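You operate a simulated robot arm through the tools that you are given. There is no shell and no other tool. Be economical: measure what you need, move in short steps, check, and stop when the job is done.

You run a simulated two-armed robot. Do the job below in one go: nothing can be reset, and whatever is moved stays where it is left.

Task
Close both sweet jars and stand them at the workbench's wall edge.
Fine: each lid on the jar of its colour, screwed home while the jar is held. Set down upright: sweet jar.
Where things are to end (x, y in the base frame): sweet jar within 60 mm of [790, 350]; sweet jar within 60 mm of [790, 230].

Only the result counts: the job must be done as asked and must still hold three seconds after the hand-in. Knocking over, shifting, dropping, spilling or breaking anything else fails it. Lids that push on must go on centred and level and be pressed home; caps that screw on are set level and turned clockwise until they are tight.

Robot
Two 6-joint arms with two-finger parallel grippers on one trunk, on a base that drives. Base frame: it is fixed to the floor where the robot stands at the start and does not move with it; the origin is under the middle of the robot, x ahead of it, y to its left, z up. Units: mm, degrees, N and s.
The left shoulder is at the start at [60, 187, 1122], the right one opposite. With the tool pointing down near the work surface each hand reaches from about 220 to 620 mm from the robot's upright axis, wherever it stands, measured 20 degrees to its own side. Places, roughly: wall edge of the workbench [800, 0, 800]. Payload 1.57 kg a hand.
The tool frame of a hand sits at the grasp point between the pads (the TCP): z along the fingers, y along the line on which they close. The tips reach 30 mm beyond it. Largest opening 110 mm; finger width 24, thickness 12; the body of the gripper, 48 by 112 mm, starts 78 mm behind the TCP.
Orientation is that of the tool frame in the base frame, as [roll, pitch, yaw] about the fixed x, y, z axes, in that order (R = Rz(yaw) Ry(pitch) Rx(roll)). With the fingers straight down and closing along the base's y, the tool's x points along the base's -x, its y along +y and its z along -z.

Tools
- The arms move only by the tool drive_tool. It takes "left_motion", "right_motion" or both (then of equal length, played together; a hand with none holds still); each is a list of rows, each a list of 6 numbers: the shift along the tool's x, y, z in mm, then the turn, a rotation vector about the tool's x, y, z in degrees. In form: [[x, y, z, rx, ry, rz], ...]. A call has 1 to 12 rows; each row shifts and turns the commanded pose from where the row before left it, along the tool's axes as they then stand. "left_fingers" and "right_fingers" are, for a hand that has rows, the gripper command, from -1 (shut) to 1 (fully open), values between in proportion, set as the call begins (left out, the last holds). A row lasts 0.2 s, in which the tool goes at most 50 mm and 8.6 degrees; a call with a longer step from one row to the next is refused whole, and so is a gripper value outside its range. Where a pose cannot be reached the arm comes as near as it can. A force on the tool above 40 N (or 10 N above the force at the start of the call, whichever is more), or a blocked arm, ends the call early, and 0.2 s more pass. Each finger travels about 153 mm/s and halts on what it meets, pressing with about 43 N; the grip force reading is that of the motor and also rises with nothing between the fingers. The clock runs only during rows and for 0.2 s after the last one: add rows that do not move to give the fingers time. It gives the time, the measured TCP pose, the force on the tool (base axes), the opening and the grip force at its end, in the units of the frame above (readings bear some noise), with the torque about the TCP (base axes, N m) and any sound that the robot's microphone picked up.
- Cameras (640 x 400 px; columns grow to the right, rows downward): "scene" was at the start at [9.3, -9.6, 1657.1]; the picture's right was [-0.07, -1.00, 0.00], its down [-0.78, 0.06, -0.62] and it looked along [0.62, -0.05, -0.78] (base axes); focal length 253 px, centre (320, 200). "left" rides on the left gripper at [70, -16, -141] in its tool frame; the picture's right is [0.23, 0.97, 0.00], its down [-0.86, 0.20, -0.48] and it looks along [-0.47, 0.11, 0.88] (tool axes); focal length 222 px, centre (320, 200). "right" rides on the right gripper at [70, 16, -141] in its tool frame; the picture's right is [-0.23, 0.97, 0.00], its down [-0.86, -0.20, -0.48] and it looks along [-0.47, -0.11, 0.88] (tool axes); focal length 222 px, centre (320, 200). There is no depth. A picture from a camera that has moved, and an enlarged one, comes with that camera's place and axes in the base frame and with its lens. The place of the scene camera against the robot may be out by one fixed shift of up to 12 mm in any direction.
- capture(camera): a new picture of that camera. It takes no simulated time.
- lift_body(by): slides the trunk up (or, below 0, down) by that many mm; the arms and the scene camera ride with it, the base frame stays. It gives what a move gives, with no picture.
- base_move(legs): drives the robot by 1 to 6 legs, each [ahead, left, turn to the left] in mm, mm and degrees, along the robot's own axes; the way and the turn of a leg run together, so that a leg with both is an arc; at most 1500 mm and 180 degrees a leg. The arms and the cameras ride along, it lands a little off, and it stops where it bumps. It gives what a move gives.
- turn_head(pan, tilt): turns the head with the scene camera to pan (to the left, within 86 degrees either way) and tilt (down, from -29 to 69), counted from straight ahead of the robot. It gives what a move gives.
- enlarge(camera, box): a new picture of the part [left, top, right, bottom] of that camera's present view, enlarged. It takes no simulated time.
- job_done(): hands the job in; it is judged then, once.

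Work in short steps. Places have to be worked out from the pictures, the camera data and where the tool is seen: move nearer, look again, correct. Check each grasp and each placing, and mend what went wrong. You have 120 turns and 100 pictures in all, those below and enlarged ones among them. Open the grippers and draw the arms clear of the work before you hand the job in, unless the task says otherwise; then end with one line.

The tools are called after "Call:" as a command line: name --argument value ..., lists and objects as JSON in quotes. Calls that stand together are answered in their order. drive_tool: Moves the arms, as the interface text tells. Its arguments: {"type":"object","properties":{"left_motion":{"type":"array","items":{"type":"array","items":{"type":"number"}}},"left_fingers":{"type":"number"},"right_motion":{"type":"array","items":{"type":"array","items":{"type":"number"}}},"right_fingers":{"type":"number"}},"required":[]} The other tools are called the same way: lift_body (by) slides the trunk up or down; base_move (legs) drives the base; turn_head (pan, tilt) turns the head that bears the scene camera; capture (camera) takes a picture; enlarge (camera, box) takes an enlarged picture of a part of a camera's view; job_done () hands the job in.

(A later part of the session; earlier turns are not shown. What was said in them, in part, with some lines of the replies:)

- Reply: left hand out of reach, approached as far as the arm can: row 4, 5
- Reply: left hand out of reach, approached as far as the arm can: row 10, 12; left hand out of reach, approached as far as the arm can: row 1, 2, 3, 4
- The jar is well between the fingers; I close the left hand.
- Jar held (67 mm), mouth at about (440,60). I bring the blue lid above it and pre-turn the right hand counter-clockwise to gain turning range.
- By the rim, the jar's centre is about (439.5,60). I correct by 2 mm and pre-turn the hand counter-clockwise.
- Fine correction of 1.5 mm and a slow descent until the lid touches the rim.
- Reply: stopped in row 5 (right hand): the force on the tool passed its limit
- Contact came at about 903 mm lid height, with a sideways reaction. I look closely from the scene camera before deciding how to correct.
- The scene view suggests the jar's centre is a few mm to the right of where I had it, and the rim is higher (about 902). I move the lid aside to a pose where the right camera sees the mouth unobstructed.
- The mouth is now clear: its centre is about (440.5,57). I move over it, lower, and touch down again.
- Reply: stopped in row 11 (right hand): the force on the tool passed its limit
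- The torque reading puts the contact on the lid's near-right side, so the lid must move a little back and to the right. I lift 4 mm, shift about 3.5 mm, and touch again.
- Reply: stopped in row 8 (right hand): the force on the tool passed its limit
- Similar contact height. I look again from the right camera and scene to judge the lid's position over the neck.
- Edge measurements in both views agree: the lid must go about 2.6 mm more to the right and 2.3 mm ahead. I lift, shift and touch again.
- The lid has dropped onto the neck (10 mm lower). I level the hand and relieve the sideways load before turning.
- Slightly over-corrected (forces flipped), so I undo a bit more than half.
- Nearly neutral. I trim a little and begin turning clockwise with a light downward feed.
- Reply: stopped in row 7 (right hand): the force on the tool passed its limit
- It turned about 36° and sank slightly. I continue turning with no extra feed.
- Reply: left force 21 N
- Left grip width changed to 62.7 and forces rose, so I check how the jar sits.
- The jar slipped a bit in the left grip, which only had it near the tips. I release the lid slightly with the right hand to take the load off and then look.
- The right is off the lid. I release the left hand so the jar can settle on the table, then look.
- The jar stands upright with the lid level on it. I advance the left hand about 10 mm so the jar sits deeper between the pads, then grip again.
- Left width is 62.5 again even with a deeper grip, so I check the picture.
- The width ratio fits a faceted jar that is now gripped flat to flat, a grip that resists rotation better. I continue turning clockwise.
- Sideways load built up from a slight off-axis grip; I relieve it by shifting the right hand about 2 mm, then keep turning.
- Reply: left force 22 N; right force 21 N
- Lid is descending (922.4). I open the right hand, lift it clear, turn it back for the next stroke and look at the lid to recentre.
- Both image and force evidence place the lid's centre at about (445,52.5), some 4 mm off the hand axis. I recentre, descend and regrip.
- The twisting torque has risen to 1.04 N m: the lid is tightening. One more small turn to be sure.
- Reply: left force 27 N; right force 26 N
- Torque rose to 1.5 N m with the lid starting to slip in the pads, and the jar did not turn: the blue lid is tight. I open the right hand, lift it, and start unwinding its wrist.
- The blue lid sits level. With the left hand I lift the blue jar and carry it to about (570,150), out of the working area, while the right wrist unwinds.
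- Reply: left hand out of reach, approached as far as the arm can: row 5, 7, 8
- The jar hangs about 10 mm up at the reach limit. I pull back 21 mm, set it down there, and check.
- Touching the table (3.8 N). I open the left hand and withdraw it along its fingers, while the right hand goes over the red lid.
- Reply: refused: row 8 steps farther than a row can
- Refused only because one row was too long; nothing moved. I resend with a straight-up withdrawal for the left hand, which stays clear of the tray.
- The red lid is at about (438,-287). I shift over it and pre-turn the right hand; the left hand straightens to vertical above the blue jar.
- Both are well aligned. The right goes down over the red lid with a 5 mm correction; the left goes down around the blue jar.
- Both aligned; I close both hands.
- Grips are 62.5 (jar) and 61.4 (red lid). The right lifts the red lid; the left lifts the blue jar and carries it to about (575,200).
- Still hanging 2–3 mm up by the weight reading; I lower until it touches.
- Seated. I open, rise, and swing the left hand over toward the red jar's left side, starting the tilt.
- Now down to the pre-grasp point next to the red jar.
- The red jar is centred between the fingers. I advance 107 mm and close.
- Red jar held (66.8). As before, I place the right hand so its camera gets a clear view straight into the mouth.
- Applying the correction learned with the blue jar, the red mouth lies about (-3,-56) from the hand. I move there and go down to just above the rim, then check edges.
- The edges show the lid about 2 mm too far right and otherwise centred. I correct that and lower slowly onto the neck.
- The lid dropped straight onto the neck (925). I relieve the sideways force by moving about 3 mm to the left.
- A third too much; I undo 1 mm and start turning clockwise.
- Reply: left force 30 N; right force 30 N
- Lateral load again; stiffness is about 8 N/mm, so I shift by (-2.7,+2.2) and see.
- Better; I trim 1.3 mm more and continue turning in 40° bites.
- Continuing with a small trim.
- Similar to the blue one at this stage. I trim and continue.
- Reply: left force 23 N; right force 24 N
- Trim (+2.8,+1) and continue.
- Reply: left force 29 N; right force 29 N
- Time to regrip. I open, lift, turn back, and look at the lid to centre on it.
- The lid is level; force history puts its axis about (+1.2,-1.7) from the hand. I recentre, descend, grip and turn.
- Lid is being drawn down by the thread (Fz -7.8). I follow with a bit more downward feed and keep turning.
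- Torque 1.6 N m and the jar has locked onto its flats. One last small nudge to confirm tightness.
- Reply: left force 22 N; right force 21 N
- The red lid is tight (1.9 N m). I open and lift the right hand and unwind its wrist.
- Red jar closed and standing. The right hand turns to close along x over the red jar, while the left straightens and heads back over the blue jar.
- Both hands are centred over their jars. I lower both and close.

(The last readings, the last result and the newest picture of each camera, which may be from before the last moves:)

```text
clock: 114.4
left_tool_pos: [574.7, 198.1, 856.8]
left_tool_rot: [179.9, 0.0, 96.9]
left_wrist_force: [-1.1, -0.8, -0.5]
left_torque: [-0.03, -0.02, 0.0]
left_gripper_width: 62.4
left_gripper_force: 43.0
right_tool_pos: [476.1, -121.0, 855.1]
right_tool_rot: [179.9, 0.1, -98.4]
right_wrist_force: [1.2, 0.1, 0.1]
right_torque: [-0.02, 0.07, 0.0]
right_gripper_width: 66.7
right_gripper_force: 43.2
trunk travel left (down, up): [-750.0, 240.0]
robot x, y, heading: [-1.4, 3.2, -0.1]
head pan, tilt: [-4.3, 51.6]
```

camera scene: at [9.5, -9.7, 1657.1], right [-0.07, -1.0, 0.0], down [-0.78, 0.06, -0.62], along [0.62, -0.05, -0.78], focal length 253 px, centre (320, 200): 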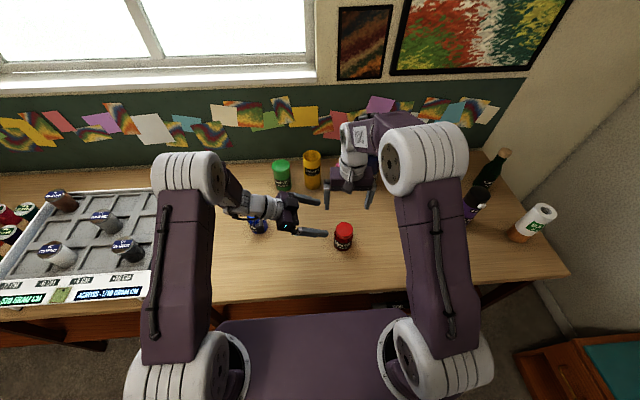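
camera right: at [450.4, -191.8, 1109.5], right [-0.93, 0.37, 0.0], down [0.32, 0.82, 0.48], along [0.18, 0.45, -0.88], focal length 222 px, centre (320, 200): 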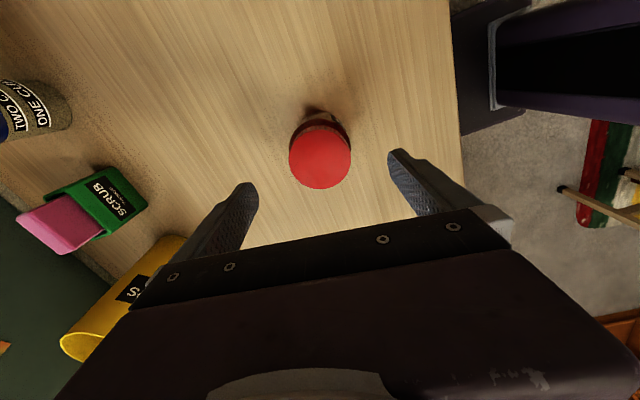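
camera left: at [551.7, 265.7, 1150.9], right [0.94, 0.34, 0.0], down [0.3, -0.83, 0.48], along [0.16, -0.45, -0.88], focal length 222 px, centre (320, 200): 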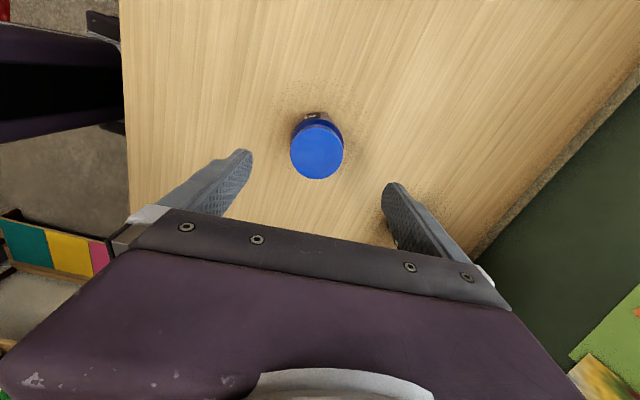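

Both jars gripped. I lift both well clear and bring the hands to y = ±60, x = 540, ready for placing side by side.

Call:
drive_tool --left_motion '[[0, 0, -30, 0, 0, 0], [0, 0, -45, 0, 0, 0], [0, 0, -45, 0, 0, 0], [0, 0, -45, 0, 0, 0], [-33.2, -12.6, 0, 0, 0, 0], [-33.2, -12.6, 0, 0, 0, 0], [-33.2, -12.6, 0, 0, 0, 0], [-33.2, -12.6, 0, 0, 0, 0], [0, 0, 0, 0, 0, 0]]' --right_motion '[[0, 0, -30, 0, 0, 0], [0, 0, -45, 0, 0, 0], [0, 0, -45, 0, 0, 0], [0, 0, -45, 0, 0, 0], [-17.4, -13.6, 0, 0, 0, 0], [-17.4, -13.6, 0, 0, 0, 0], [-17.4, -13.6, 0, 0, 0, 0], [-17.4, -13.6, 0, 0, 0, 0], [0, 0, 0, 0, 0, 0]]'

Call:
capture --camera "scene"

```text
clock: 116.4
left_tool_pos: [542.8, 59.2, 1024.2]
left_tool_rot: [179.9, 0.0, 97.0]
left_wrist_force: [-0.7, 0.3, -2.2]
left_torque: [0.02, -0.03, -0.03]
left_gripper_width: 62.9
left_gripper_force: 43.5
right_tool_pos: [540.4, -62.7, 1018.8]
right_tool_rot: [-179.9, 0.1, -98.4]
right_wrist_force: [-0.5, -0.3, -2.4]
right_torque: [0.02, 0.0, 0.03]
right_gripper_width: 66.6
right_gripper_force: 43.1
trunk travel left (down, up): [-750.0, 240.0]
robot x, y, heading: [0.7, -0.4, -0.0]
head pan, tilt: [-4.3, 51.6]
```

```text
23 pictures are left
camera scene: at [10.0, -9.2, 1657.1], right [-0.07, -1.0, 0.0], down [-0.78, 0.06, -0.62], along [0.62, -0.05, -0.78], focal length 253 px, centre (320, 200)
```

scene: 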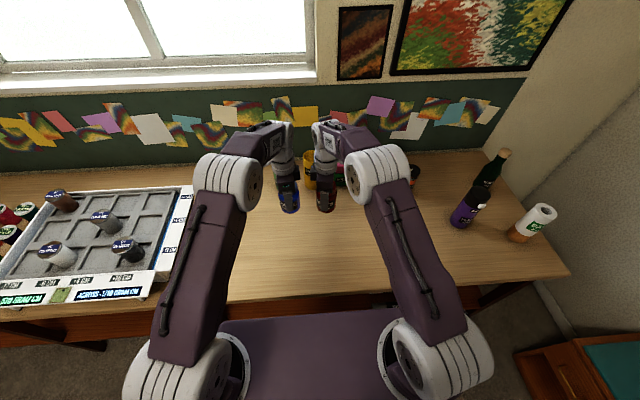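

Both jars hang securely. I lower them to a modest carrying height, then drive left along the bench.

Call:
drive_tool --left_motion '[[0, 0, 40, 0, 0, 0], [0, 0, 40, 0, 0, 0], [0, 0, 34, 0, 0, 0], [0, 0, 0, 0, 0, 0]]' --right_motion '[[0, 0, 40, 0, 0, 0], [0, 0, 40, 0, 0, 0], [0, 0, 31, 0, 0, 0], [0, 0, 0, 0, 0, 0]]'

Call:
base_move --legs '[[0, 290, 0]]'

Call:
capture --camera "scene"

```text
clock: 117.4
left_tool_pos: [540.7, 60.5, 907.5]
left_tool_rot: [179.9, 0.0, 97.0]
left_wrist_force: [-0.1, -0.6, -1.5]
left_torque: [0.0, 0.0, 0.01]
left_gripper_width: 62.5
left_gripper_force: 43.2
right_tool_pos: [541.6, -63.2, 910.5]
right_tool_rot: [-180.0, 0.0, -98.4]
right_wrist_force: [-0.5, 0.0, -2.6]
right_torque: [0.02, 0.04, -0.03]
right_gripper_width: 66.9
right_gripper_force: 42.8
trunk travel left (down, up): [-750.0, 240.0]
robot x, y, heading: [-0.2, 0.4, 0.2]
head pan, tilt: [-4.3, 51.6]
```

```text
clock: 119.4
left_tool_pos: [540.3, 343.9, 908.8]
left_tool_rot: [179.9, -0.2, 96.7]
left_wrist_force: [-0.2, 1.0, 1.0]
left_torque: [0.02, -0.01, 0.03]
left_gripper_width: 62.3
left_gripper_force: 43.2
right_tool_pos: [540.3, 221.4, 910.7]
right_tool_rot: [-180.0, 0.2, -98.7]
right_wrist_force: [0.0, -0.8, -2.7]
right_torque: [0.01, 0.04, -0.02]
right_gripper_width: 66.7
right_gripper_force: 42.9
trunk travel left (down, up): [-750.0, 240.0]
robot x, y, heading: [0.0, 287.0, -0.2]
head pan, tilt: [-4.3, 51.6]
```

```text
22 pictures are left
camera scene: at [11.0, 276.8, 1657.1], right [-0.08, -1.0, 0.0], down [-0.78, 0.06, -0.62], along [0.62, -0.05, -0.78], focal length 253 px, centre (320, 200)
```

scene: 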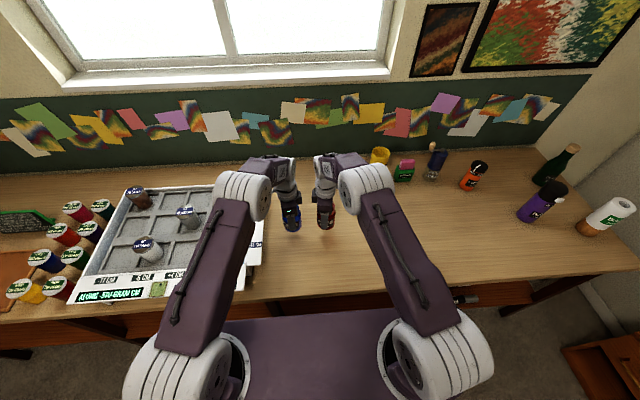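

Drove 287 mm left with both jars steady. Now forward in two stages, watching for a bump.

Call:
base_move --legs '[[120, 0, 0]]'

Call:
capture --camera "scene"

```text
clock: 120.7
left_tool_pos: [648.0, 349.8, 906.6]
left_tool_rot: [-179.7, -0.1, 97.5]
left_wrist_force: [-0.9, -0.2, 0.1]
left_torque: [-0.01, 0.08, 0.0]
left_gripper_width: 62.4
left_gripper_force: 42.9
right_tool_pos: [649.7, 225.9, 907.0]
right_tool_rot: [179.7, 0.1, -97.9]
right_wrist_force: [0.1, -0.3, -2.2]
right_torque: [0.0, 0.08, 0.02]
right_gripper_width: 66.7
right_gripper_force: 42.7
trunk travel left (down, up): [-750.0, 240.0]
robot x, y, heading: [104.9, 283.5, 0.5]
head pan, tilt: [-4.3, 51.6]
stopped in leg 1: the robot was blocked; the commanded pose is now the measured one
```

```text
21 pictures are left
camera scene: at [121.0, 274.9, 1656.9], right [-0.07, -1.0, 0.0], down [-0.79, 0.05, -0.62], along [0.62, -0.04, -0.79], focal length 253 px, centre (320, 200)
```

scene: 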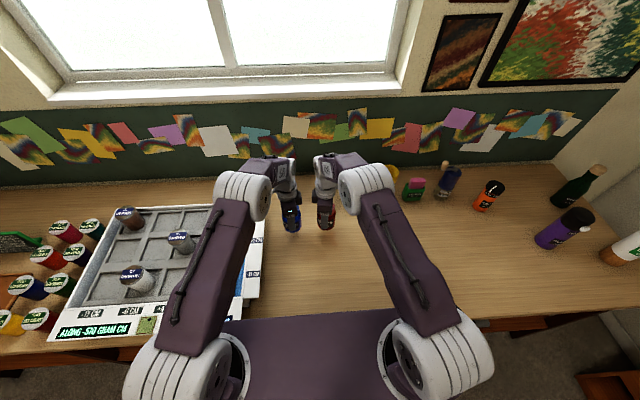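

Blocked at 105 mm: something of the robot meets the bench. I tilt the head down to see what.

Call:
turn_head --pan 0 --tilt 69

Call:
capture --camera "scene"

```text
clock: 121.5
left_tool_pos: [641.7, 349.6, 909.7]
left_tool_rot: [179.9, 0.0, 97.5]
left_wrist_force: [0.3, -0.2, -0.1]
left_torque: [-0.01, 0.02, -0.01]
left_gripper_width: 62.5
left_gripper_force: 42.8
right_tool_pos: [644.8, 225.7, 910.5]
right_tool_rot: [-179.9, 0.1, -97.9]
right_wrist_force: [0.4, 0.0, -1.4]
right_torque: [0.01, -0.01, 0.0]
right_gripper_width: 66.5
right_gripper_force: 42.4
trunk travel left (down, up): [-750.0, 240.0]
robot x, y, heading: [100.8, 281.9, 0.4]
head pan, tilt: [0.0, 68.8]
```

```text
20 pictures are left
camera scene: at [93.5, 279.9, 1637.4], right [0.01, -1.0, 0.0], down [-0.93, -0.01, -0.36], along [0.36, 0.0, -0.93], focal length 253 px, centre (320, 200)
```

scene: 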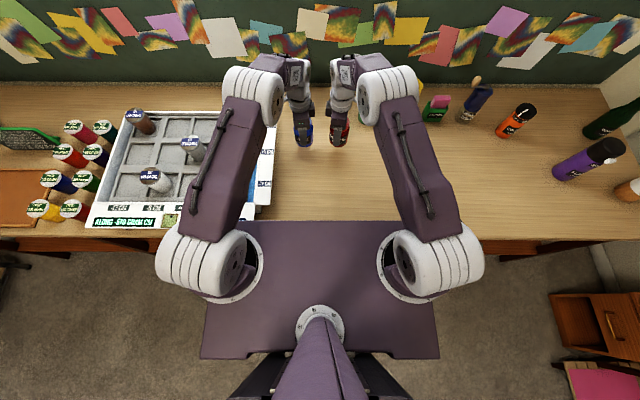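

The wide torso plate may be meeting the bench edge. I back off a little, raise the trunk, and try again.

Call:
base_move --legs '[[-10, 0, -0.5]]'

Call:
lift_body --by 230

Call:
base_move --legs '[[60, 0, 0]]'

```text
clock: 122.3
left_tool_pos: [635.9, 345.8, 906.0]
left_tool_rot: [-179.9, -0.1, 97.1]
left_wrist_force: [0.1, -0.3, -2.3]
left_torque: [0.02, -0.01, -0.01]
left_gripper_width: 62.8
left_gripper_force: 42.4
right_tool_pos: [637.5, 220.7, 907.7]
right_tool_rot: [179.7, 0.0, -98.4]
right_wrist_force: [0.4, -0.6, -3.5]
right_torque: [0.03, 0.06, 0.0]
right_gripper_width: 66.6
right_gripper_force: 43.3
trunk travel left (down, up): [-750.0, 240.0]
robot x, y, heading: [94.1, 282.8, -0.1]
head pan, tilt: [0.0, 68.8]
```

```text
clock: 124.7
left_tool_pos: [634.6, 344.8, 1138.1]
left_tool_rot: [180.0, 0.1, 97.1]
left_wrist_force: [0.8, 0.2, -2.0]
left_torque: [0.0, 0.01, -0.01]
left_gripper_width: 62.4
left_gripper_force: 43.4
right_tool_pos: [635.4, 221.4, 1140.4]
right_tool_rot: [179.9, 0.1, -98.4]
right_wrist_force: [0.0, 0.8, -2.8]
right_torque: [0.03, 0.0, 0.0]
right_gripper_width: 66.5
right_gripper_force: 42.7
trunk travel left (down, up): [-980.0, 10.0]
robot x, y, heading: [99.5, 284.2, -0.1]
head pan, tilt: [0.0, 68.8]
```

```text
clock: 125.7
left_tool_pos: [645.6, 377.4, 1139.1]
left_tool_rot: [179.9, 0.1, 100.6]
left_wrist_force: [1.5, -1.1, -1.6]
left_torque: [0.18, 0.16, -0.01]
left_gripper_width: 62.7
left_gripper_force: 42.6
right_tool_pos: [653.8, 253.6, 1140.3]
right_tool_rot: [-180.0, 0.0, -94.8]
right_wrist_force: [-2.0, -1.4, -0.7]
right_torque: [0.2, -0.21, 0.01]
right_gripper_width: 66.6
right_gripper_force: 43.6
trunk travel left (down, up): [-980.0, 10.0]
robot x, y, heading: [111.6, 285.2, 3.6]
head pan, tilt: [0.0, 68.8]
```

Still blocked, and the robot turned by 3.6°, so the base itself is meeting something under the bench. I won't force it: I straighten up, lower the trunk, and will set the jars down at far reach, then regrip them with hands tilted forward to reach the wall edge.

Call:
base_move --legs '[[-15, 0, -3.6]]'

Call:
lift_body --by -230

Call:
turn_head --pan 0 --tilt 50

Call:
capture --camera "scene"

```text
clock: 126.5
left_tool_pos: [640.8, 341.9, 1136.6]
left_tool_rot: [-179.7, 0.0, 97.1]
left_wrist_force: [-0.2, -0.9, -3.0]
left_torque: [0.01, 0.05, 0.0]
left_gripper_width: 62.6
left_gripper_force: 42.8
right_tool_pos: [641.7, 218.6, 1136.6]
right_tool_rot: [179.8, 0.0, -98.3]
right_wrist_force: [-0.3, -0.1, -2.5]
right_torque: [-0.03, 0.0, -0.06]
right_gripper_width: 66.4
right_gripper_force: 42.9
trunk travel left (down, up): [-980.0, 10.0]
robot x, y, heading: [99.0, 278.6, 0.1]
head pan, tilt: [0.0, 68.8]
```

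```text
clock: 128.9
left_tool_pos: [637.8, 340.2, 909.1]
left_tool_rot: [179.9, 0.0, 97.1]
left_wrist_force: [0.0, -0.5, -2.0]
left_torque: [-0.02, -0.01, 0.0]
left_gripper_width: 62.4
left_gripper_force: 42.8
right_tool_pos: [638.7, 218.1, 909.4]
right_tool_rot: [180.0, 0.1, -98.4]
right_wrist_force: [0.2, -0.1, -2.3]
right_torque: [0.0, 0.02, 0.01]
right_gripper_width: 66.5
right_gripper_force: 43.1
trunk travel left (down, up): [-750.0, 240.0]
robot x, y, heading: [98.6, 277.5, -0.1]
head pan, tilt: [0.0, 68.8]
```

```text
clock: 129.7
left_tool_pos: [637.7, 341.7, 908.5]
left_tool_rot: [180.0, -0.1, 97.1]
left_wrist_force: [0.1, 0.1, -2.8]
left_torque: [0.02, -0.01, -0.04]
left_gripper_width: 62.4
left_gripper_force: 42.9
right_tool_pos: [638.6, 217.6, 909.3]
right_tool_rot: [-179.9, 0.1, -98.3]
right_wrist_force: [0.7, 0.2, -2.4]
right_torque: [-0.03, -0.01, -0.01]
right_gripper_width: 66.4
right_gripper_force: 42.9
trunk travel left (down, up): [-750.0, 240.0]
robot x, y, heading: [95.6, 280.6, 0.1]
head pan, tilt: [0.0, 50.0]
```

```text
19 pictures are left
camera scene: at [109.2, 275.5, 1659.2], right [0.0, -1.0, 0.0], down [-0.77, 0.0, -0.64], along [0.64, 0.0, -0.77], focal length 253 px, centre (320, 200)
```

scene: 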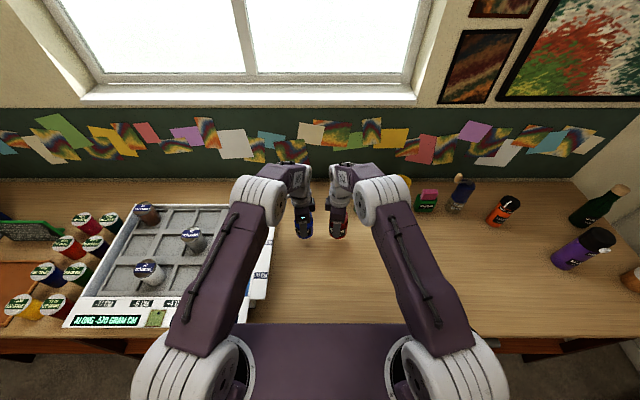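

All in order. I extend both hands forward and see how far top-down reach really goes.

Call:
drive_tool --left_motion '[[-3, 24.8, 0, 0, 0, 0], [-3, 24.8, 0, 0, 0, 0], [-3, 24.8, 0, 0, 0, 0], [-3, 24.8, 0, 0, 0, 0], [0, 0, 0, 0, 0, 0]]' --right_motion '[[-3.6, -24.7, 0, 0, 0, 0], [-3.6, -24.7, 0, 0, 0, 0], [-3.6, -24.7, 0, 0, 0, 0], [-3.6, -24.7, 0, 0, 0, 0], [0, 0, 0, 0, 0, 0]]'

```text
clock: 130.9
left_tool_pos: [681.5, 350.7, 915.1]
left_tool_rot: [180.0, -0.1, 97.1]
left_wrist_force: [0.1, 0.4, -1.8]
left_torque: [0.02, -0.02, 0.01]
left_gripper_width: 62.3
left_gripper_force: 43.0
left hand out of reach, approached as far as the arm can: row 2, 3, 4
right_tool_pos: [682.7, 208.2, 914.5]
right_tool_rot: [180.0, 0.0, -98.3]
right_wrist_force: [-0.5, -1.0, -1.9]
right_torque: [-0.01, -0.01, -0.02]
right_gripper_width: 66.4
right_gripper_force: 43.3
right hand out of reach, approached as far as the arm can: row 2, 3, 4
trunk travel left (down, up): [-750.0, 240.0]
robot x, y, heading: [94.3, 282.0, 0.3]
head pan, tilt: [0.0, 50.0]
```

Top-down reach ends at x ≈ 682. I pull back 12 mm and lower both jars to the bench for the regrip.

Call:
drive_tool --left_motion '[[1.4, -11.9, 15, 0, 0, 0], [0, 0, 20, 0, 0, 0], [0, 0, 14, 0, 0, 0], [0, 0, 5, 0, 0, 0], [0, 0, 0, 0, 0, 0]]' --right_motion '[[1.7, 11.9, 15, 0, 0, 0], [0, 0, 20, 0, 0, 0], [0, 0, 14, 0, 0, 0], [0, 0, 5, 0, 0, 0], [0, 0, 0, 0, 0, 0]]'

```text
clock: 132.1
left_tool_pos: [671.3, 352.6, 860.6]
left_tool_rot: [-179.9, -0.1, 97.0]
left_wrist_force: [0.0, -0.5, -2.1]
left_torque: [0.02, -0.04, 0.01]
left_gripper_width: 62.5
left_gripper_force: 43.3
right_tool_pos: [670.1, 210.1, 863.3]
right_tool_rot: [179.9, 0.0, -98.3]
right_wrist_force: [0.1, 1.0, -2.0]
right_torque: [-0.02, 0.0, 0.02]
right_gripper_width: 66.3
right_gripper_force: 42.6
trunk travel left (down, up): [-750.0, 240.0]
robot x, y, heading: [98.2, 277.1, 0.3]
head pan, tilt: [0.0, 50.0]
```

A few mm more each, gently.

Call:
drive_tool --left_motion '[[0, 0, 0.8, 0, 0, 0], [0, 0, 0.8, 0, 0, 0], [0, 0, 0.8, 0, 0, 0], [0, 0, 0.8, 0, 0, 0], [0, 0, 0.8, 0, 0, 0], [0, 0, 0, 0, 0, 0]]' --right_motion '[[0, 0, 1.5, 0, 0, 0], [0, 0, 1.5, 0, 0, 0], [0, 0, 1.5, 0, 0, 0], [0, 0, 1.5, 0, 0, 0], [0, 0, 1.5, 0, 0, 0], [0, 0, 0, 0, 0, 0]]'

```text
clock: 133.5
left_tool_pos: [669.8, 351.1, 858.8]
left_tool_rot: [179.9, 0.0, 97.1]
left_wrist_force: [-0.4, -0.7, -2.0]
left_torque: [0.0, 0.01, -0.01]
left_gripper_width: 62.4
left_gripper_force: 43.0
right_tool_pos: [669.8, 210.2, 854.5]
right_tool_rot: [-179.9, 0.3, -98.2]
right_wrist_force: [-0.1, -3.7, 26.4]
right_torque: [0.14, 0.59, 0.29]
right_gripper_width: 65.1
right_gripper_force: 42.8
trunk travel left (down, up): [-750.0, 240.0]
robot x, y, heading: [97.4, 279.5, 0.3]
head pan, tilt: [0.0, 50.0]
```

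The right presses at 26 N, so I raise it 2 mm; the left needs about 2 mm more.

Call:
drive_tool --left_motion '[[0, 0, 1, 0, 0, 0], [0, 0, 0.8, 0, 0, 0], [0, 0, 0, 0, 0, 0]]' --right_motion '[[0, 0, -1.5, 0, 0, 0], [0, 0, 0, 0, 0, 0], [0, 0, 0, 0, 0, 0]]'

```text
clock: 134.3
left_tool_pos: [670.4, 351.2, 857.6]
left_tool_rot: [179.7, 0.0, 97.1]
left_wrist_force: [-2.1, 0.2, 19.1]
left_torque: [-0.21, 0.74, -0.04]
left_gripper_width: 62.6
left_gripper_force: 43.6
right_tool_pos: [668.9, 209.1, 854.7]
right_tool_rot: [179.9, 0.1, -98.3]
right_wrist_force: [-0.1, 1.4, -2.2]
right_torque: [0.02, 0.01, 0.02]
right_gripper_width: 64.3
right_gripper_force: 42.9
trunk travel left (down, up): [-750.0, 240.0]
robot x, y, heading: [97.2, 278.4, 0.1]
head pan, tilt: [0.0, 50.0]
```

Both jars rest on the bench. I open both hands, rise, draw back and begin turning them so the left points forward-right and the right forward-left.

Call:
drive_tool --left_motion '[[0, 0, 0, 0, 0, 0], [0, 0, 0, 0, 0, 0], [0, 0, -50, 0, 0, 0], [0, 0, -50, 0, 0, 0], [0, 0, -50, 0, 0, 0], [17.2, -27.8, 0, 0, 0, 0], [17.2, -27.8, 0, 0, 0, 0], [17.2, -27.8, 0, 0, 0, 0], [0, 0, 0, 0, 0, -8.3], [0, 0, 0, 0, 0, -8.3], [0, 0, 0, 0, 0, -8.3], [0, 0, 0, 0, 0, -8.3]]' --right_motion '[[0, 0, 0, 0, 0, 0], [0, 0, 0, 0, 0, 0], [0, 0, -50, 0, 0, 0], [0, 0, -50, 0, 0, 0], [0, 0, -50, 0, 0, 0], [17.8, 27.4, 0, 0, 0, 0], [17.8, 27.4, 0, 0, 0, 0], [17.8, 27.4, 0, 0, 0, 0], [0, 0, 0, 0, 0, 8.3], [0, 0, 0, 0, 0, 8.3], [0, 0, 0, 0, 0, 8.3], [0, 0, 0, 0, 0, 8.3]]' --left_fingers 1 --right_fingers 1

Call:
drive_tool --left_motion '[[0, 0, 0, 0, 0, -8.3], [0, 0, 0, 0, 0, -8.3], [0, 0, 0, 0, 0, -8.3], [0, 0, 0, 0, -8.3, 0], [0, 0, 0, 0, -8.3, 0], [0, 0, 0, 0, -8.3, 0], [0, 0, 0, 0, -8.3, 0], [0, 0, 0, 0, -8.3, 0], [0, 0, 0, 0, -8.3, 0], [0, 0, 0, 0, -8.3, 0], [0, 0, 0, 0, 0, 0]]' --right_motion '[[0, 0, 0, 0, 0, 8.3], [0, 0, 0, 0, 0, 8.3], [0, 0, 0, 0, 0, 8.3], [0, 0, 0, 0, -8.3, 0], [0, 0, 0, 0, -8.3, 0], [0, 0, 0, 0, -8.3, 0], [0, 0, 0, 0, -8.3, 0], [0, 0, 0, 0, -8.3, 0], [0, 0, 0, 0, -8.3, 0], [0, 0, 0, 0, -8.3, 0], [0, 0, 0, 0, 0, 0]]'

Call:
capture --camera "scene"

```text
clock: 136.9
left_tool_pos: [581.9, 392.7, 1005.2]
left_tool_rot: [179.9, 0.0, 130.4]
left_wrist_force: [0.2, 0.0, -0.3]
left_torque: [0.01, -0.01, 0.01]
left_gripper_width: 110.0
left_gripper_force: 0.0
right_tool_pos: [581.1, 168.3, 1004.6]
right_tool_rot: [179.9, 0.1, -131.7]
right_wrist_force: [0.3, -0.5, -0.6]
right_torque: [0.0, 0.0, 0.0]
right_gripper_width: 110.0
right_gripper_force: 0.1
trunk travel left (down, up): [-750.0, 240.0]
robot x, y, heading: [99.9, 275.3, 0.2]
head pan, tilt: [0.0, 50.0]
```

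```text
clock: 139.3
left_tool_pos: [591.8, 383.2, 1019.9]
left_tool_rot: [-174.7, 52.1, 158.0]
left_wrist_force: [-0.3, 0.4, 0.4]
left_torque: [0.04, 0.0, 0.01]
left_gripper_width: 110.2
left_gripper_force: 0.0
left hand out of reach, approached as far as the arm can: row 7, 10
right_tool_pos: [590.7, 178.9, 1018.8]
right_tool_rot: [173.9, 51.8, -159.7]
right_wrist_force: [-0.1, -0.6, 0.2]
right_torque: [0.03, 0.0, 0.0]
right_gripper_width: 110.2
right_gripper_force: 0.0
right hand out of reach, approached as far as the arm can: row 7, 10
trunk travel left (down, up): [-750.0, 240.0]
robot x, y, heading: [96.2, 280.5, 0.0]
head pan, tilt: [0.0, 50.0]
```

```text
18 pictures are left
camera scene: at [107.9, 275.5, 1659.3], right [0.0, -1.0, 0.0], down [-0.77, 0.0, -0.64], along [0.64, 0.0, -0.77], focal length 253 px, centre (320, 200)
```

scene: 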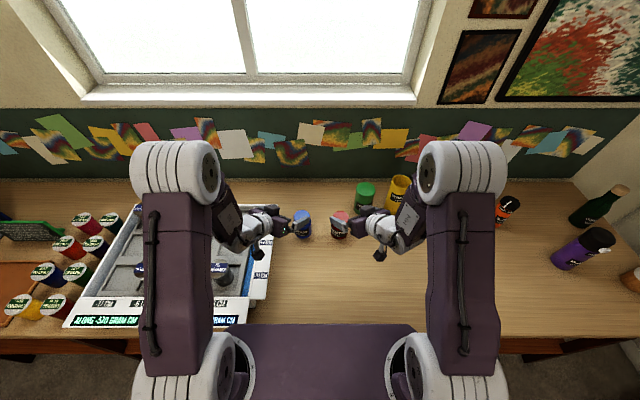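

Both hands reached about 52° of tilt, near the jars. I fix the small roll and lower both to their pre-grasp points.

Call:
drive_tool --left_motion '[[0, 0, 0, -5.3, 0, 0], [31.7, 0.3, 21.9, 0, 0, 0], [31.7, 0.3, 21.9, 0, 0, 0], [31.7, 0.3, 21.9, 0, 0, 0], [0, 0, 0, 0, 0, 0]]' --right_motion '[[0, 0, 0, 6.1, 0, 0], [31.4, -1, 21.5, 0, 0, 0], [31.4, -1, 21.5, 0, 0, 0], [31.4, -1, 21.5, 0, 0, 0], [0, 0, 0, 0, 0, 0]]'

Call:
capture --camera "left"

Call:
capture --camera "right"

```text
clock: 140.5
left_tool_pos: [669.4, 414.5, 964.6]
left_tool_rot: [-179.5, 52.1, 158.3]
left_wrist_force: [-0.4, 0.1, 0.2]
left_torque: [-0.02, 0.01, 0.01]
left_gripper_width: 110.2
left_gripper_force: 0.2
left hand out of reach, approached as far as the arm can: row 1, 2, 3, 4
right_tool_pos: [649.0, 161.5, 946.8]
right_tool_rot: [175.4, 51.3, -160.6]
right_wrist_force: [-0.6, 1.5, -0.4]
right_torque: [-0.01, -0.01, 0.0]
right_gripper_width: 110.1
right_gripper_force: 0.0
right hand out of reach, approached as far as the arm can: row 1, 2, 3, 4
trunk travel left (down, up): [-750.0, 240.0]
robot x, y, heading: [96.3, 282.2, -0.1]
head pan, tilt: [0.0, 50.0]
```

```text
17 pictures are left
camera left: at [519.8, 457.5, 997.4], right [0.24, 0.95, -0.18], down [0.21, 0.13, 0.97], along [0.95, -0.27, -0.17], focal length 222 px, centre (320, 200)
```

left: 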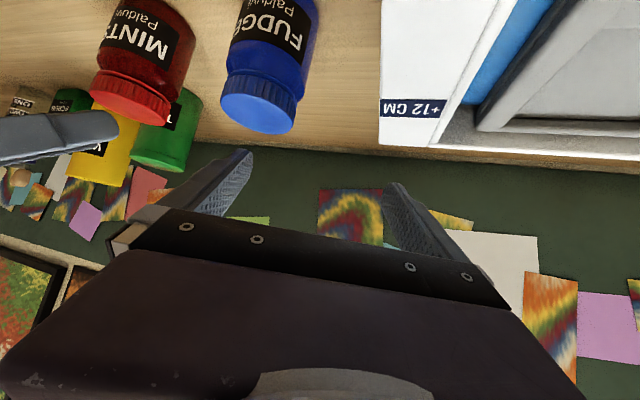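

```text
16 pictures are left
camera right: at [501.8, 115.3, 981.8], right [-0.25, 0.94, 0.23], down [0.24, -0.17, 0.96], along [0.94, 0.29, -0.19], focal length 222 px, centre (320, 200)
```

right: 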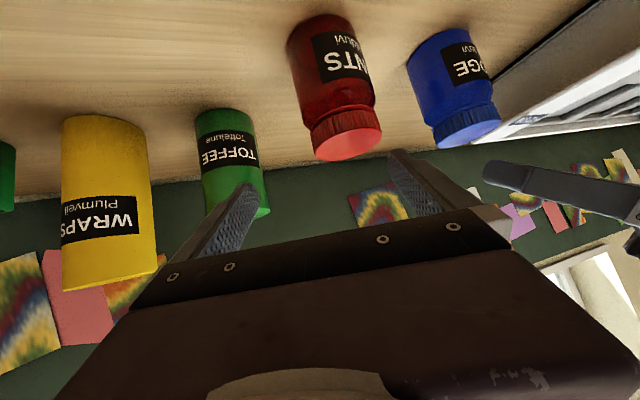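

Steep forward tilt isn't reachable here. A moderate 30° forward tilt should add enough reach, so I raise both hands and set that up over their jars.

Call:
drive_tool --left_motion '[[-23.3, 0, -18.9, 0, 0, 0], [0, 0, 0, 0, 7.4, 0], [0, 0, 0, 0, 7.4, 0], [0, 0, 0, 0, 7.3, 0], [16, -29, -0.6, 0, 0, 0], [16, -29, -0.6, 0, 0, 0], [0, 0, 0, 0, 0, 0]]' --right_motion '[[-23.3, 0, -18.9, 4.6, 0, 0], [0, 0, 0, 0, 7.1, 0], [0, 0, 0, 0, 7.1, 0], [0, 0, 0, 0, 7.1, 0], [6.8, 18, -5.8, 0, 0, 0], [6.8, 18, -5.8, 0, 0, 0], [0, 0, 0, 0, 0, 0]]'

Call:
capture --camera "left"

Call:
capture --camera "right"

```text
clock: 142.1
left_tool_pos: [617.5, 366.3, 979.8]
left_tool_rot: [-179.5, 33.7, 157.8]
left_wrist_force: [-0.5, 0.1, -0.1]
left_torque: [0.02, 0.01, -0.02]
left_gripper_width: 110.0
left_gripper_force: 0.1
left hand out of reach, approached as far as the arm can: row 4
right_tool_pos: [636.8, 184.5, 991.8]
right_tool_rot: [-178.9, 30.3, -160.3]
right_wrist_force: [-0.3, 0.8, 0.0]
right_torque: [0.01, 0.01, 0.03]
right_gripper_width: 109.8
right_gripper_force: 0.1
right hand out of reach, approached as far as the arm can: row 1
trunk travel left (down, up): [-750.0, 240.0]
robot x, y, heading: [93.1, 278.0, 0.3]
head pan, tilt: [0.0, 50.0]
```

```text
15 pictures are left
camera left: at [485.6, 404.7, 1059.5], right [0.2, 0.97, -0.13], down [0.49, 0.02, 0.87], along [0.85, -0.24, -0.47], focal length 222 px, centre (320, 200)
```

left: 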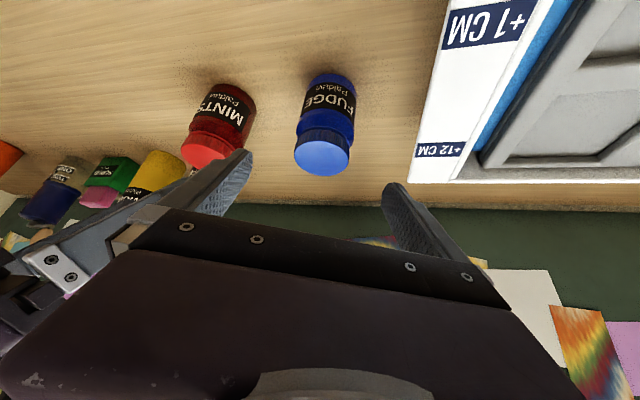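

```text
14 pictures are left
camera right: at [507.5, 156.1, 1078.1], right [-0.13, 0.99, 0.1], down [0.53, -0.01, 0.85], along [0.84, 0.17, -0.52], focal length 222 px, centre (320, 200)
```

right: 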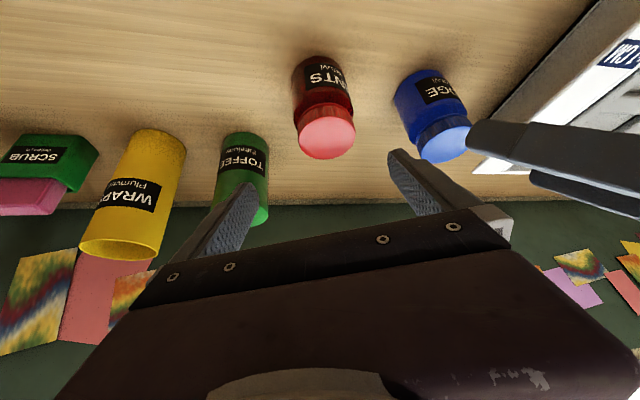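

Both jars are centred between the fingers. I narrow the openings slightly and lower both hands around the jars.

Call:
drive_tool --left_motion '[[0, 5.7, 0, 0, 0, 0], [7.4, 0, 34.4, 0, 0, 0], [7.4, 0, 34.4, 0, 0, 0], [7.4, 0, 34.4, 0, 0, 0], [7.5, 0, 34.4, 0, 0, 0], [0, 0, 0, 0, 0, 0]]' --right_motion '[[0, 12, 0, 0, 0, 0], [10.2, 0, 35.4, 0, 0, 0], [10.2, 0, 35.4, 0, 0, 0], [10.2, 0, 35.4, 0, 0, 0], [10.2, 0, 35.4, 0, 0, 0], [0, 0, 0, 0, 0, 0]]' --left_fingers 0.7 --right_fingers 0.7

Call:
capture --camera "left"

Call:
capture --camera "right"

```text
clock: 143.5
left_tool_pos: [668.7, 353.0, 847.3]
left_tool_rot: [-179.6, 33.7, 157.7]
left_wrist_force: [0.0, 0.2, 0.9]
left_torque: [-0.01, -0.04, 0.04]
left_gripper_width: 93.8
left_gripper_force: 0.0
right_tool_pos: [666.4, 205.2, 848.9]
right_tool_rot: [-178.9, 30.5, -160.3]
right_wrist_force: [-1.7, 0.3, 0.4]
right_torque: [-0.01, 0.0, 0.0]
right_gripper_width: 93.7
right_gripper_force: 0.1
trunk travel left (down, up): [-750.0, 240.0]
robot x, y, heading: [99.0, 278.7, 0.0]
head pan, tilt: [0.0, 50.0]
```

```text
13 pictures are left
camera left: at [535.5, 389.9, 927.5], right [0.2, 0.97, -0.13], down [0.49, 0.02, 0.87], along [0.85, -0.24, -0.47], focal length 222 px, centre (320, 200)
```

left: 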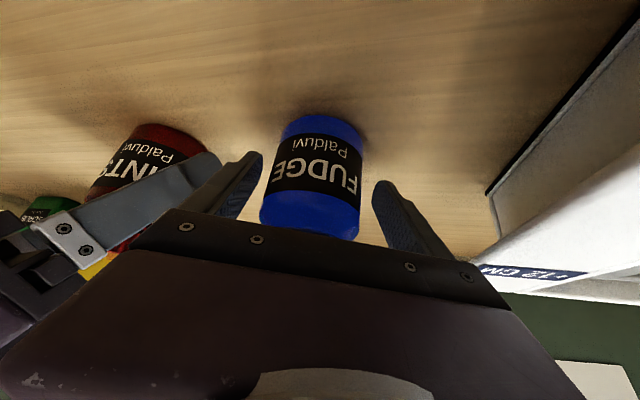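

```text
12 pictures are left
camera right: at [536.6, 177.8, 934.1], right [-0.14, 0.99, 0.1], down [0.53, -0.01, 0.85], along [0.84, 0.17, -0.52], focal length 222 px, centre (320, 200)
```

right: 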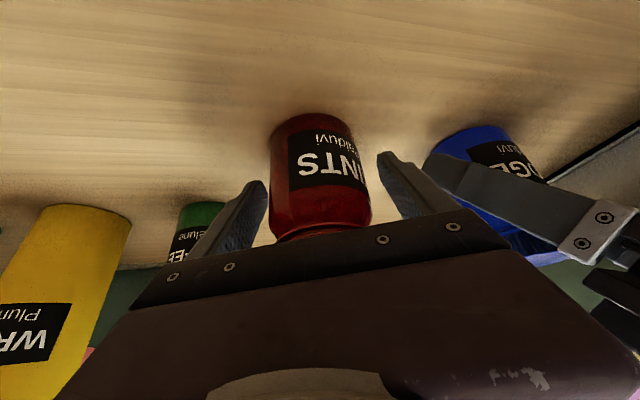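

Reached, with both jars between the fingers. I close both hands.

Call:
drive_tool --left_motion '[[0, 0, 0, 0, 0, 0], [0, 0, 0, 0, 0, 0], [0, 0, 0, 0, 0, 0]]' --right_motion '[[0, 0, 0, 0, 0, 0], [0, 0, 0, 0, 0, 0], [0, 0, 0, 0, 0, 0]]' --left_fingers -1 --right_fingers -1

```text
clock: 144.3
left_tool_pos: [669.2, 353.0, 849.0]
left_tool_rot: [-179.5, 33.8, 157.7]
left_wrist_force: [1.1, 1.2, 0.3]
left_torque: [0.09, -0.06, -0.03]
left_gripper_width: 66.7
left_gripper_force: 42.8
right_tool_pos: [666.2, 205.3, 847.6]
right_tool_rot: [-179.0, 30.6, -160.4]
right_wrist_force: [-1.7, 0.7, 5.5]
right_torque: [0.23, 0.14, 0.06]
right_gripper_width: 67.4
right_gripper_force: 43.3
trunk travel left (down, up): [-750.0, 240.0]
robot x, y, heading: [96.4, 281.7, -0.1]
head pan, tilt: [0.0, 50.0]
```

Both gripped (66.7, 67.4). I lift 20 mm and go 60 mm forward first, checking reach.

Call:
drive_tool --left_motion '[[-11.1, 0, -16.6, 0, 0, 0], [-15.4, 7.6, 10.3, 0, 0, 0], [-15.4, 7.6, 10.3, 0, 0, 0], [-15.4, 7.6, 10.3, 0, 0, 0], [0, 0, 0, 0, 0, 0]]' --right_motion '[[-10.2, 0, -17.2, 0, 0, 0], [-16.8, -4.7, 9.9, 0, 0, 0], [-16.8, -4.7, 9.9, 0, 0, 0], [-16.8, -4.7, 9.9, 0, 0, 0], [0, 0, 0, 0, 0, 0]]'

```text
clock: 145.5
left_tool_pos: [729.8, 351.3, 865.2]
left_tool_rot: [-179.5, 33.7, 157.8]
left_wrist_force: [0.1, -0.6, -1.9]
left_torque: [-0.02, 0.01, -0.02]
left_gripper_width: 66.8
left_gripper_force: 42.9
right_tool_pos: [710.5, 213.1, 869.0]
right_tool_rot: [-179.6, 30.6, -160.2]
right_wrist_force: [0.4, 0.5, -2.6]
right_torque: [0.03, -0.02, 0.02]
right_gripper_width: 67.4
right_gripper_force: 42.7
right hand out of reach, approached as far as the arm can: row 3, 4
trunk travel left (down, up): [-750.0, 240.0]
robot x, y, heading: [96.9, 281.7, -0.0]
head pan, tilt: [0.0, 50.0]
```

Left reached x = 730; right stops at 710 because of its sideways offset. I finish the blue jar first: extend the left a further 35 mm.

Call:
drive_tool --left_motion '[[-13.5, 6.6, 9, 0, 0, 0], [-13.5, 6.6, 9, 0, 0, 0], [0, 0, 0, 0, 0, 0]]'

```text
clock: 146.3
left_tool_pos: [763.7, 350.8, 866.3]
left_tool_rot: [-179.5, 33.7, 157.8]
left_wrist_force: [-0.5, 0.6, -2.2]
left_torque: [0.0, -0.02, 0.0]
left_gripper_width: 66.6
left_gripper_force: 42.9
right_tool_pos: [709.9, 213.8, 868.1]
right_tool_rot: [-179.6, 30.6, -160.3]
right_wrist_force: [0.2, 0.1, -2.9]
right_torque: [-0.01, -0.01, 0.05]
right_gripper_width: 67.2
right_gripper_force: 42.9
trunk travel left (down, up): [-750.0, 240.0]
robot x, y, heading: [97.6, 277.5, 0.2]
head pan, tilt: [0.0, 50.0]
```

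x = 764 reached, within 30 mm of the target. I lower the blue jar gently.

Call:
drive_tool --left_motion '[[5.5, 0, 8.3, 0, 0, 0], [2, 0, 3, 0, 0, 0], [0.7, 0, 1, 0, 0, 0], [0.7, 0, 1, 0, 0, 0], [0, 0, 0, 0, 0, 0]]'

```text
clock: 147.5
left_tool_pos: [764.0, 351.1, 851.7]
left_tool_rot: [-179.5, 33.7, 157.8]
left_wrist_force: [-0.1, 1.0, -2.6]
left_torque: [0.01, 0.03, 0.01]
left_gripper_width: 66.9
left_gripper_force: 43.0
right_tool_pos: [710.0, 212.2, 868.3]
right_tool_rot: [-179.6, 30.7, -160.3]
right_wrist_force: [0.0, -0.4, -1.7]
right_torque: [-0.02, 0.0, 0.04]
right_gripper_width: 67.3
right_gripper_force: 42.8
trunk travel left (down, up): [-750.0, 240.0]
robot x, y, heading: [97.3, 276.9, 0.1]
head pan, tilt: [0.0, 50.0]
```

Still hanging; a few more small steps until contact.

Call:
drive_tool --left_motion '[[0.6, 0, 0.8, 0, 0, 0], [0.6, 0, 0.8, 0, 0, 0], [0.6, 0, 0.8, 0, 0, 0], [0, 0, 0, 0, 0, 0]]'

```text
clock: 148.5
left_tool_pos: [762.9, 350.8, 848.2]
left_tool_rot: [-179.5, 33.7, 157.8]
left_wrist_force: [-0.6, 0.3, -0.8]
left_torque: [0.04, -0.02, 0.0]
left_gripper_width: 66.5
left_gripper_force: 42.8
right_tool_pos: [709.9, 213.2, 868.8]
right_tool_rot: [-179.5, 30.6, -160.3]
right_wrist_force: [0.6, 0.2, -1.7]
right_torque: [0.02, 0.02, 0.02]
right_gripper_width: 67.5
right_gripper_force: 43.1
trunk travel left (down, up): [-750.0, 240.0]
robot x, y, heading: [98.2, 278.7, -0.2]
head pan, tilt: [0.0, 50.0]
```

Nearly unloaded (-0.8 N); one more millimetre.

Call:
drive_tool --left_motion '[[0.5, 0, 0.7, 0, 0, 0], [0, 0, 0, 0, 0, 0]]'

```text
clock: 149.1
left_tool_pos: [763.9, 349.7, 848.6]
left_tool_rot: [-179.6, 33.7, 157.9]
left_wrist_force: [0.9, 1.1, 4.5]
left_torque: [0.23, -0.1, 0.0]
left_gripper_width: 66.4
left_gripper_force: 42.7
right_tool_pos: [708.9, 212.8, 868.1]
right_tool_rot: [-179.5, 30.6, -160.4]
right_wrist_force: [2.3, 0.7, -2.6]
right_torque: [0.03, 0.03, 0.0]
right_gripper_width: 67.3
right_gripper_force: 42.7
trunk travel left (down, up): [-750.0, 240.0]
robot x, y, heading: [98.3, 275.4, 0.0]
head pan, tilt: [0.0, 50.0]
```

Contact at 4.5 N. I open the left hand and withdraw along its fingers.

Call:
drive_tool --left_motion '[[0, 0, 0, 0, 0, 0], [0, 0, 0, 0, 0, 0], [0, 0, -25, 0, 0, 0], [0, 0, -35, 0, 0, 0], [0, 0, -40, 0, 0, 0], [0, 0, -40, 0, 0, 0], [0, 0, 0, 0, 0, 0]]' --left_fingers 0.7

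Call:
capture --camera "scene"

```text
clock: 150.7
left_tool_pos: [692.4, 381.2, 964.4]
left_tool_rot: [-179.5, 33.6, 157.8]
left_wrist_force: [0.3, -0.5, 0.0]
left_torque: [-0.02, -0.02, -0.01]
left_gripper_width: 93.2
left_gripper_force: 0.1
right_tool_pos: [709.3, 213.0, 868.6]
right_tool_rot: [-179.7, 30.6, -160.3]
right_wrist_force: [-0.2, 0.0, -2.7]
right_torque: [0.03, 0.03, 0.04]
right_gripper_width: 67.2
right_gripper_force: 43.1
trunk travel left (down, up): [-750.0, 240.0]
robot x, y, heading: [98.9, 279.6, 0.4]
head pan, tilt: [0.0, 50.0]
```

```text
11 pictures are left
camera scene: at [110.0, 275.4, 1659.2], right [0.0, -1.0, 0.0], down [-0.77, 0.0, -0.64], along [0.64, 0.0, -0.77], focal length 253 px, centre (320, 200)
```

scene: 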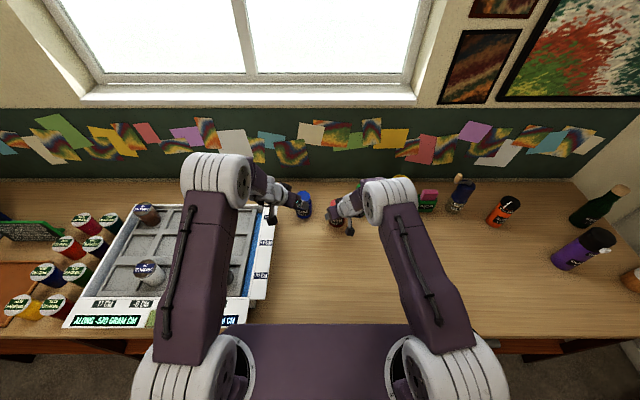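

The blue jar stands alone near the wall. I draw the left hand further back and try the right forward again.

Call:
drive_tool --left_motion '[[14.6, -12.6, -33.8, 0, 0, 0], [14.6, -12.6, -33.8, 0, 0, 0], [14.6, -12.6, -33.8, 0, 0, 0], [0, 0, 0, 0, 0, 0]]' --right_motion '[[-14, -4, 8.3, 0, 0, 0], [-14, -4, 8.3, 0, 0, 0], [-14, -4, 8.3, 0, 0, 0], [0, 0, 0, 0, 0, 0]]'

```text
clock: 151.7
left_tool_pos: [591.6, 383.1, 1025.9]
left_tool_rot: [-179.4, 33.7, 157.7]
left_wrist_force: [0.2, -0.2, 0.3]
left_torque: [0.02, 0.02, -0.01]
left_gripper_width: 93.3
left_gripper_force: 0.1
right_tool_pos: [752.9, 217.3, 868.8]
right_tool_rot: [-178.9, 30.3, -160.3]
right_wrist_force: [0.3, -0.6, -2.1]
right_torque: [0.01, 0.03, 0.01]
right_gripper_width: 67.3
right_gripper_force: 43.1
right hand out of reach, approached as far as the arm can: row 1
trunk travel left (down, up): [-750.0, 240.0]
robot x, y, heading: [99.9, 281.1, -0.3]
head pan, tilt: [0.0, 50.0]
```

It passes now: x = 753. Another 20 mm forward and then lower most of the way.

Call:
drive_tool --right_motion '[[-8.9, -1, 5.2, 0, 0, 0], [-8.9, -1, 5.2, 0, 0, 0], [0, 0, 0, 0, 0, 0], [4.1, 0, 6.9, 0, 0, 0], [3.5, 0, 6, 0, 0, 0], [0.7, 0, 1.2, 0, 0, 0], [0, 0, 0, 0, 0, 0]]'

```text
clock: 153.3
left_tool_pos: [590.5, 381.9, 1024.8]
left_tool_rot: [-179.6, 33.6, 157.8]
left_wrist_force: [0.2, -0.8, 0.8]
left_torque: [-0.03, 0.01, -0.01]
left_gripper_width: 93.3
left_gripper_force: 0.1
right_tool_pos: [772.2, 222.7, 852.3]
right_tool_rot: [-179.0, 30.4, -160.3]
right_wrist_force: [-0.5, -0.1, -2.6]
right_torque: [0.01, -0.01, -0.01]
right_gripper_width: 67.4
right_gripper_force: 42.8
trunk travel left (down, up): [-750.0, 240.0]
robot x, y, heading: [94.8, 281.5, 0.2]
head pan, tilt: [0.0, 50.0]
```

Red is at (772,223). A few small steps down until it touches.

Call:
drive_tool --right_motion '[[0.5, 0, 0.8, 0, 0, 0], [0.5, 0, 0.8, 0, 0, 0], [0.5, 0, 0.8, 0, 0, 0], [0.5, 0, 0.8, 0, 0, 0], [0, 0, 0, 0, 0, 0]]'

```text
clock: 154.5
left_tool_pos: [591.1, 382.0, 1026.4]
left_tool_rot: [-179.6, 33.6, 157.8]
left_wrist_force: [0.7, 0.3, -0.1]
left_torque: [0.02, 0.0, 0.0]
left_gripper_width: 93.4
left_gripper_force: 0.0
right_tool_pos: [772.0, 222.3, 849.1]
right_tool_rot: [-179.0, 30.4, -160.2]
right_wrist_force: [-0.1, -0.1, -1.4]
right_torque: [0.0, 0.01, -0.01]
right_gripper_width: 67.3
right_gripper_force: 42.7
trunk travel left (down, up): [-750.0, 240.0]
robot x, y, heading: [96.6, 283.2, -0.1]
head pan, tilt: [0.0, 50.0]
```

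Call:
drive_tool --right_motion '[[0.5, 0, 0.8, 0, 0, 0], [0.4, 0, 0.6, 0, 0, 0], [0, 0, 0, 0, 0, 0]]'

```text
clock: 155.3
left_tool_pos: [592.1, 381.7, 1024.6]
left_tool_rot: [-179.5, 33.7, 157.7]
left_wrist_force: [-0.4, 0.0, -0.4]
left_torque: [-0.02, 0.02, 0.01]
left_gripper_width: 93.4
left_gripper_force: 0.1
right_tool_pos: [771.6, 223.0, 848.8]
right_tool_rot: [-178.9, 30.6, -160.3]
right_wrist_force: [0.4, 0.9, 3.7]
right_torque: [0.22, 0.04, -0.05]
right_gripper_width: 67.4
right_gripper_force: 42.7
trunk travel left (down, up): [-750.0, 240.0]
robot x, y, heading: [94.3, 278.7, 0.1]
head pan, tilt: [0.0, 50.0]
```

Contact at 3.7 N. I open the right hand and withdraw along its fingers, then look.

Call:
drive_tool --right_motion '[[0, 0, 0, 0, 0, 0], [0, 0, 0, 0, 0, 0], [0, 0, -25, 0, 0, 0], [0, 0, -35, 0, 0, 0], [0, 0, -40, 0, 0, 0], [0, 0, -40, 0, 0, 0], [0, 0, -40, 0, 0, 0], [0, 0, -40, 0, 0, 0], [0, 0, 0, 0, 0, 0]]' --right_fingers 0.7

Call:
capture --camera "scene"

Call:
enlarge --camera "scene" --box '[260, 160, 420, 260]'

Call:
capture --camera "left"

```text
clock: 157.3
left_tool_pos: [591.9, 381.4, 1025.5]
left_tool_rot: [-179.6, 33.7, 157.8]
left_wrist_force: [-0.1, -0.3, 0.5]
left_torque: [-0.01, 0.04, 0.02]
left_gripper_width: 93.5
left_gripper_force: 0.0
right_tool_pos: [666.9, 188.6, 1037.0]
right_tool_rot: [-179.0, 30.4, -160.3]
right_wrist_force: [0.8, 0.2, 0.2]
right_torque: [0.02, 0.03, -0.01]
right_gripper_width: 93.6
right_gripper_force: 0.1
trunk travel left (down, up): [-750.0, 240.0]
robot x, y, heading: [98.4, 278.1, 0.2]
head pan, tilt: [0.0, 50.0]
```

```text
10 pictures are left
camera scene: at [109.4, 275.6, 1659.2], right [0.0, -1.0, 0.0], down [-0.77, 0.0, -0.64], along [0.64, 0.0, -0.77], focal length 253 px, centre (320, 200)
```

scene: 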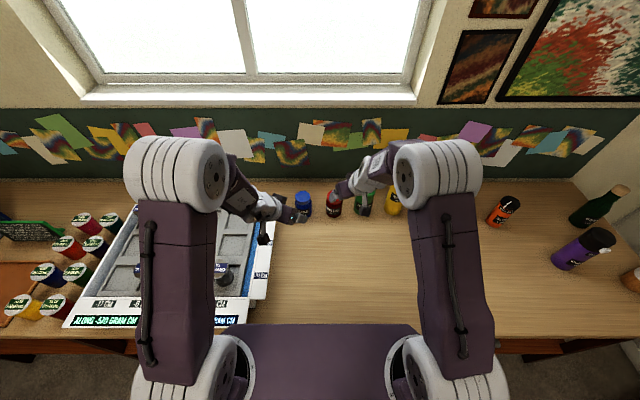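

```text
4.00 times, centred on (340, 210) of scene
camera zoom: at [109.4, 275.6, 1659.2], right [0.0, -1.0, 0.0], down [-0.77, 0.0, -0.64], along [0.64, 0.0, -0.77], focal length 1013 px, centre (240, 160)
```

zoom: 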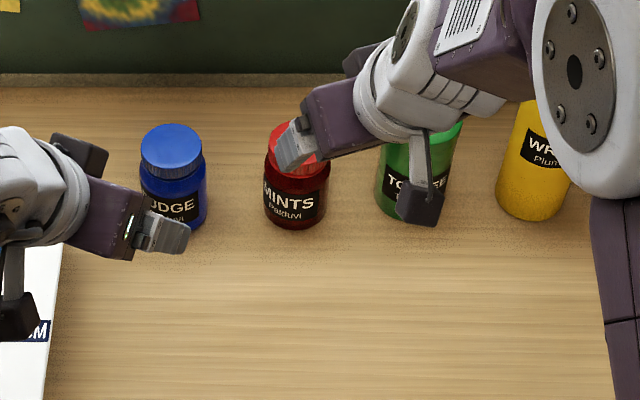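

```text
8 pictures are left
camera left: at [459.6, 419.3, 1105.0], right [0.2, 0.97, -0.13], down [0.49, 0.02, 0.87], along [0.85, -0.24, -0.47], focal length 222 px, centre (320, 200)
```

left: 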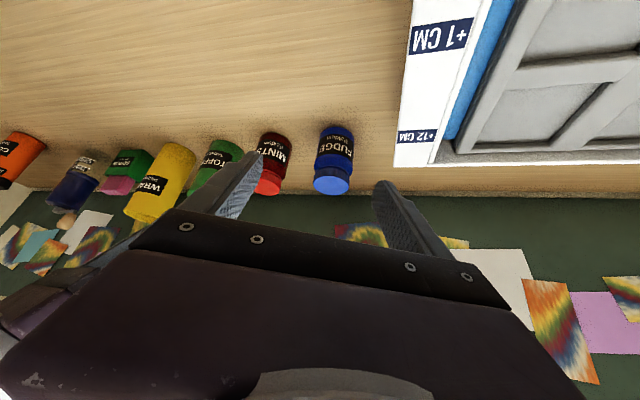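

Both jars stand upright with their lids on: blue near (764,350), red near (772,223). I pull the right hand back, then back the base away.

Call:
drive_tool --right_motion '[[20.2, 11.2, -27.5, 0, 0, 0], [20.2, 11.2, -27.5, 0, 0, 0], [20.2, 11.2, -27.5, 0, 0, 0], [0, 0, 0, 0, 0, 0]]' --right_fingers 1

Call:
base_move --legs '[[-100, 0, 0]]'

Call:
enlarge --camera "scene" --box '[240, 130, 400, 230]'

```text
clock: 158.3
left_tool_pos: [591.7, 381.4, 1024.6]
left_tool_rot: [-179.5, 33.6, 157.8]
left_wrist_force: [0.4, 0.5, -0.5]
left_torque: [0.0, -0.02, -0.02]
left_gripper_width: 93.6
left_gripper_force: 0.1
right_tool_pos: [566.8, 191.7, 1076.9]
right_tool_rot: [-179.0, 30.5, -160.3]
right_wrist_force: [-0.1, -0.9, -0.5]
right_torque: [0.02, 0.03, -0.02]
right_gripper_width: 110.0
right_gripper_force: 0.0
trunk travel left (down, up): [-750.0, 240.0]
robot x, y, heading: [97.5, 278.5, 0.0]
head pan, tilt: [0.0, 50.0]
```

```text
clock: 159.5
left_tool_pos: [491.9, 382.4, 1025.5]
left_tool_rot: [-179.5, 33.7, 157.9]
left_wrist_force: [0.3, 0.3, -0.6]
left_torque: [-0.01, 0.0, 0.0]
left_gripper_width: 93.6
left_gripper_force: 0.0
right_tool_pos: [468.2, 192.3, 1076.6]
right_tool_rot: [-179.0, 30.3, -160.3]
right_wrist_force: [0.1, 0.1, -0.1]
right_torque: [0.01, 0.02, 0.03]
right_gripper_width: 110.1
right_gripper_force: 0.0
trunk travel left (down, up): [-750.0, 240.0]
robot x, y, heading: [-1.1, 280.2, 0.2]
head pan, tilt: [0.0, 50.0]
```

```text
4.00 times, centred on (320, 180) of scene
camera zoom: at [10.1, 275.4, 1659.2], right [0.0, -1.0, 0.0], down [-0.77, 0.0, -0.64], along [0.64, 0.0, -0.77], focal length 1013 px, centre (320, 280)
```

zoom: 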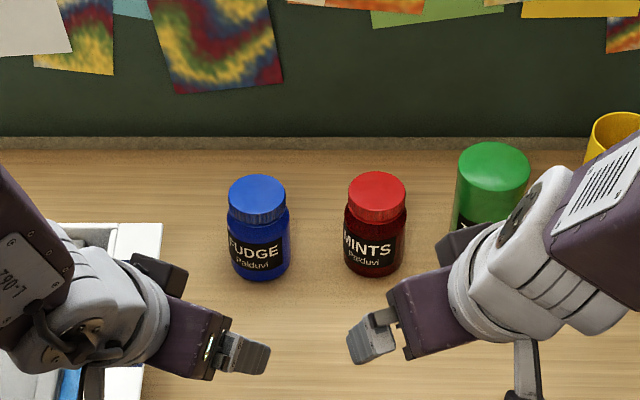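

Both jars stand upright and closed at the wall edge, inside their target circles. The grippers are open and the arms are clear, so I hand in.

Call:
job_done

```text
The job is handed in.
```

I closed both sweet jars and stood them upright at the wall edge: the blue one at about (764, 350) and the red one at about (772, 223). Each has the lid of its own colour, screwed tight while the jar was held. I have handed the job in, and no verdict has come back.
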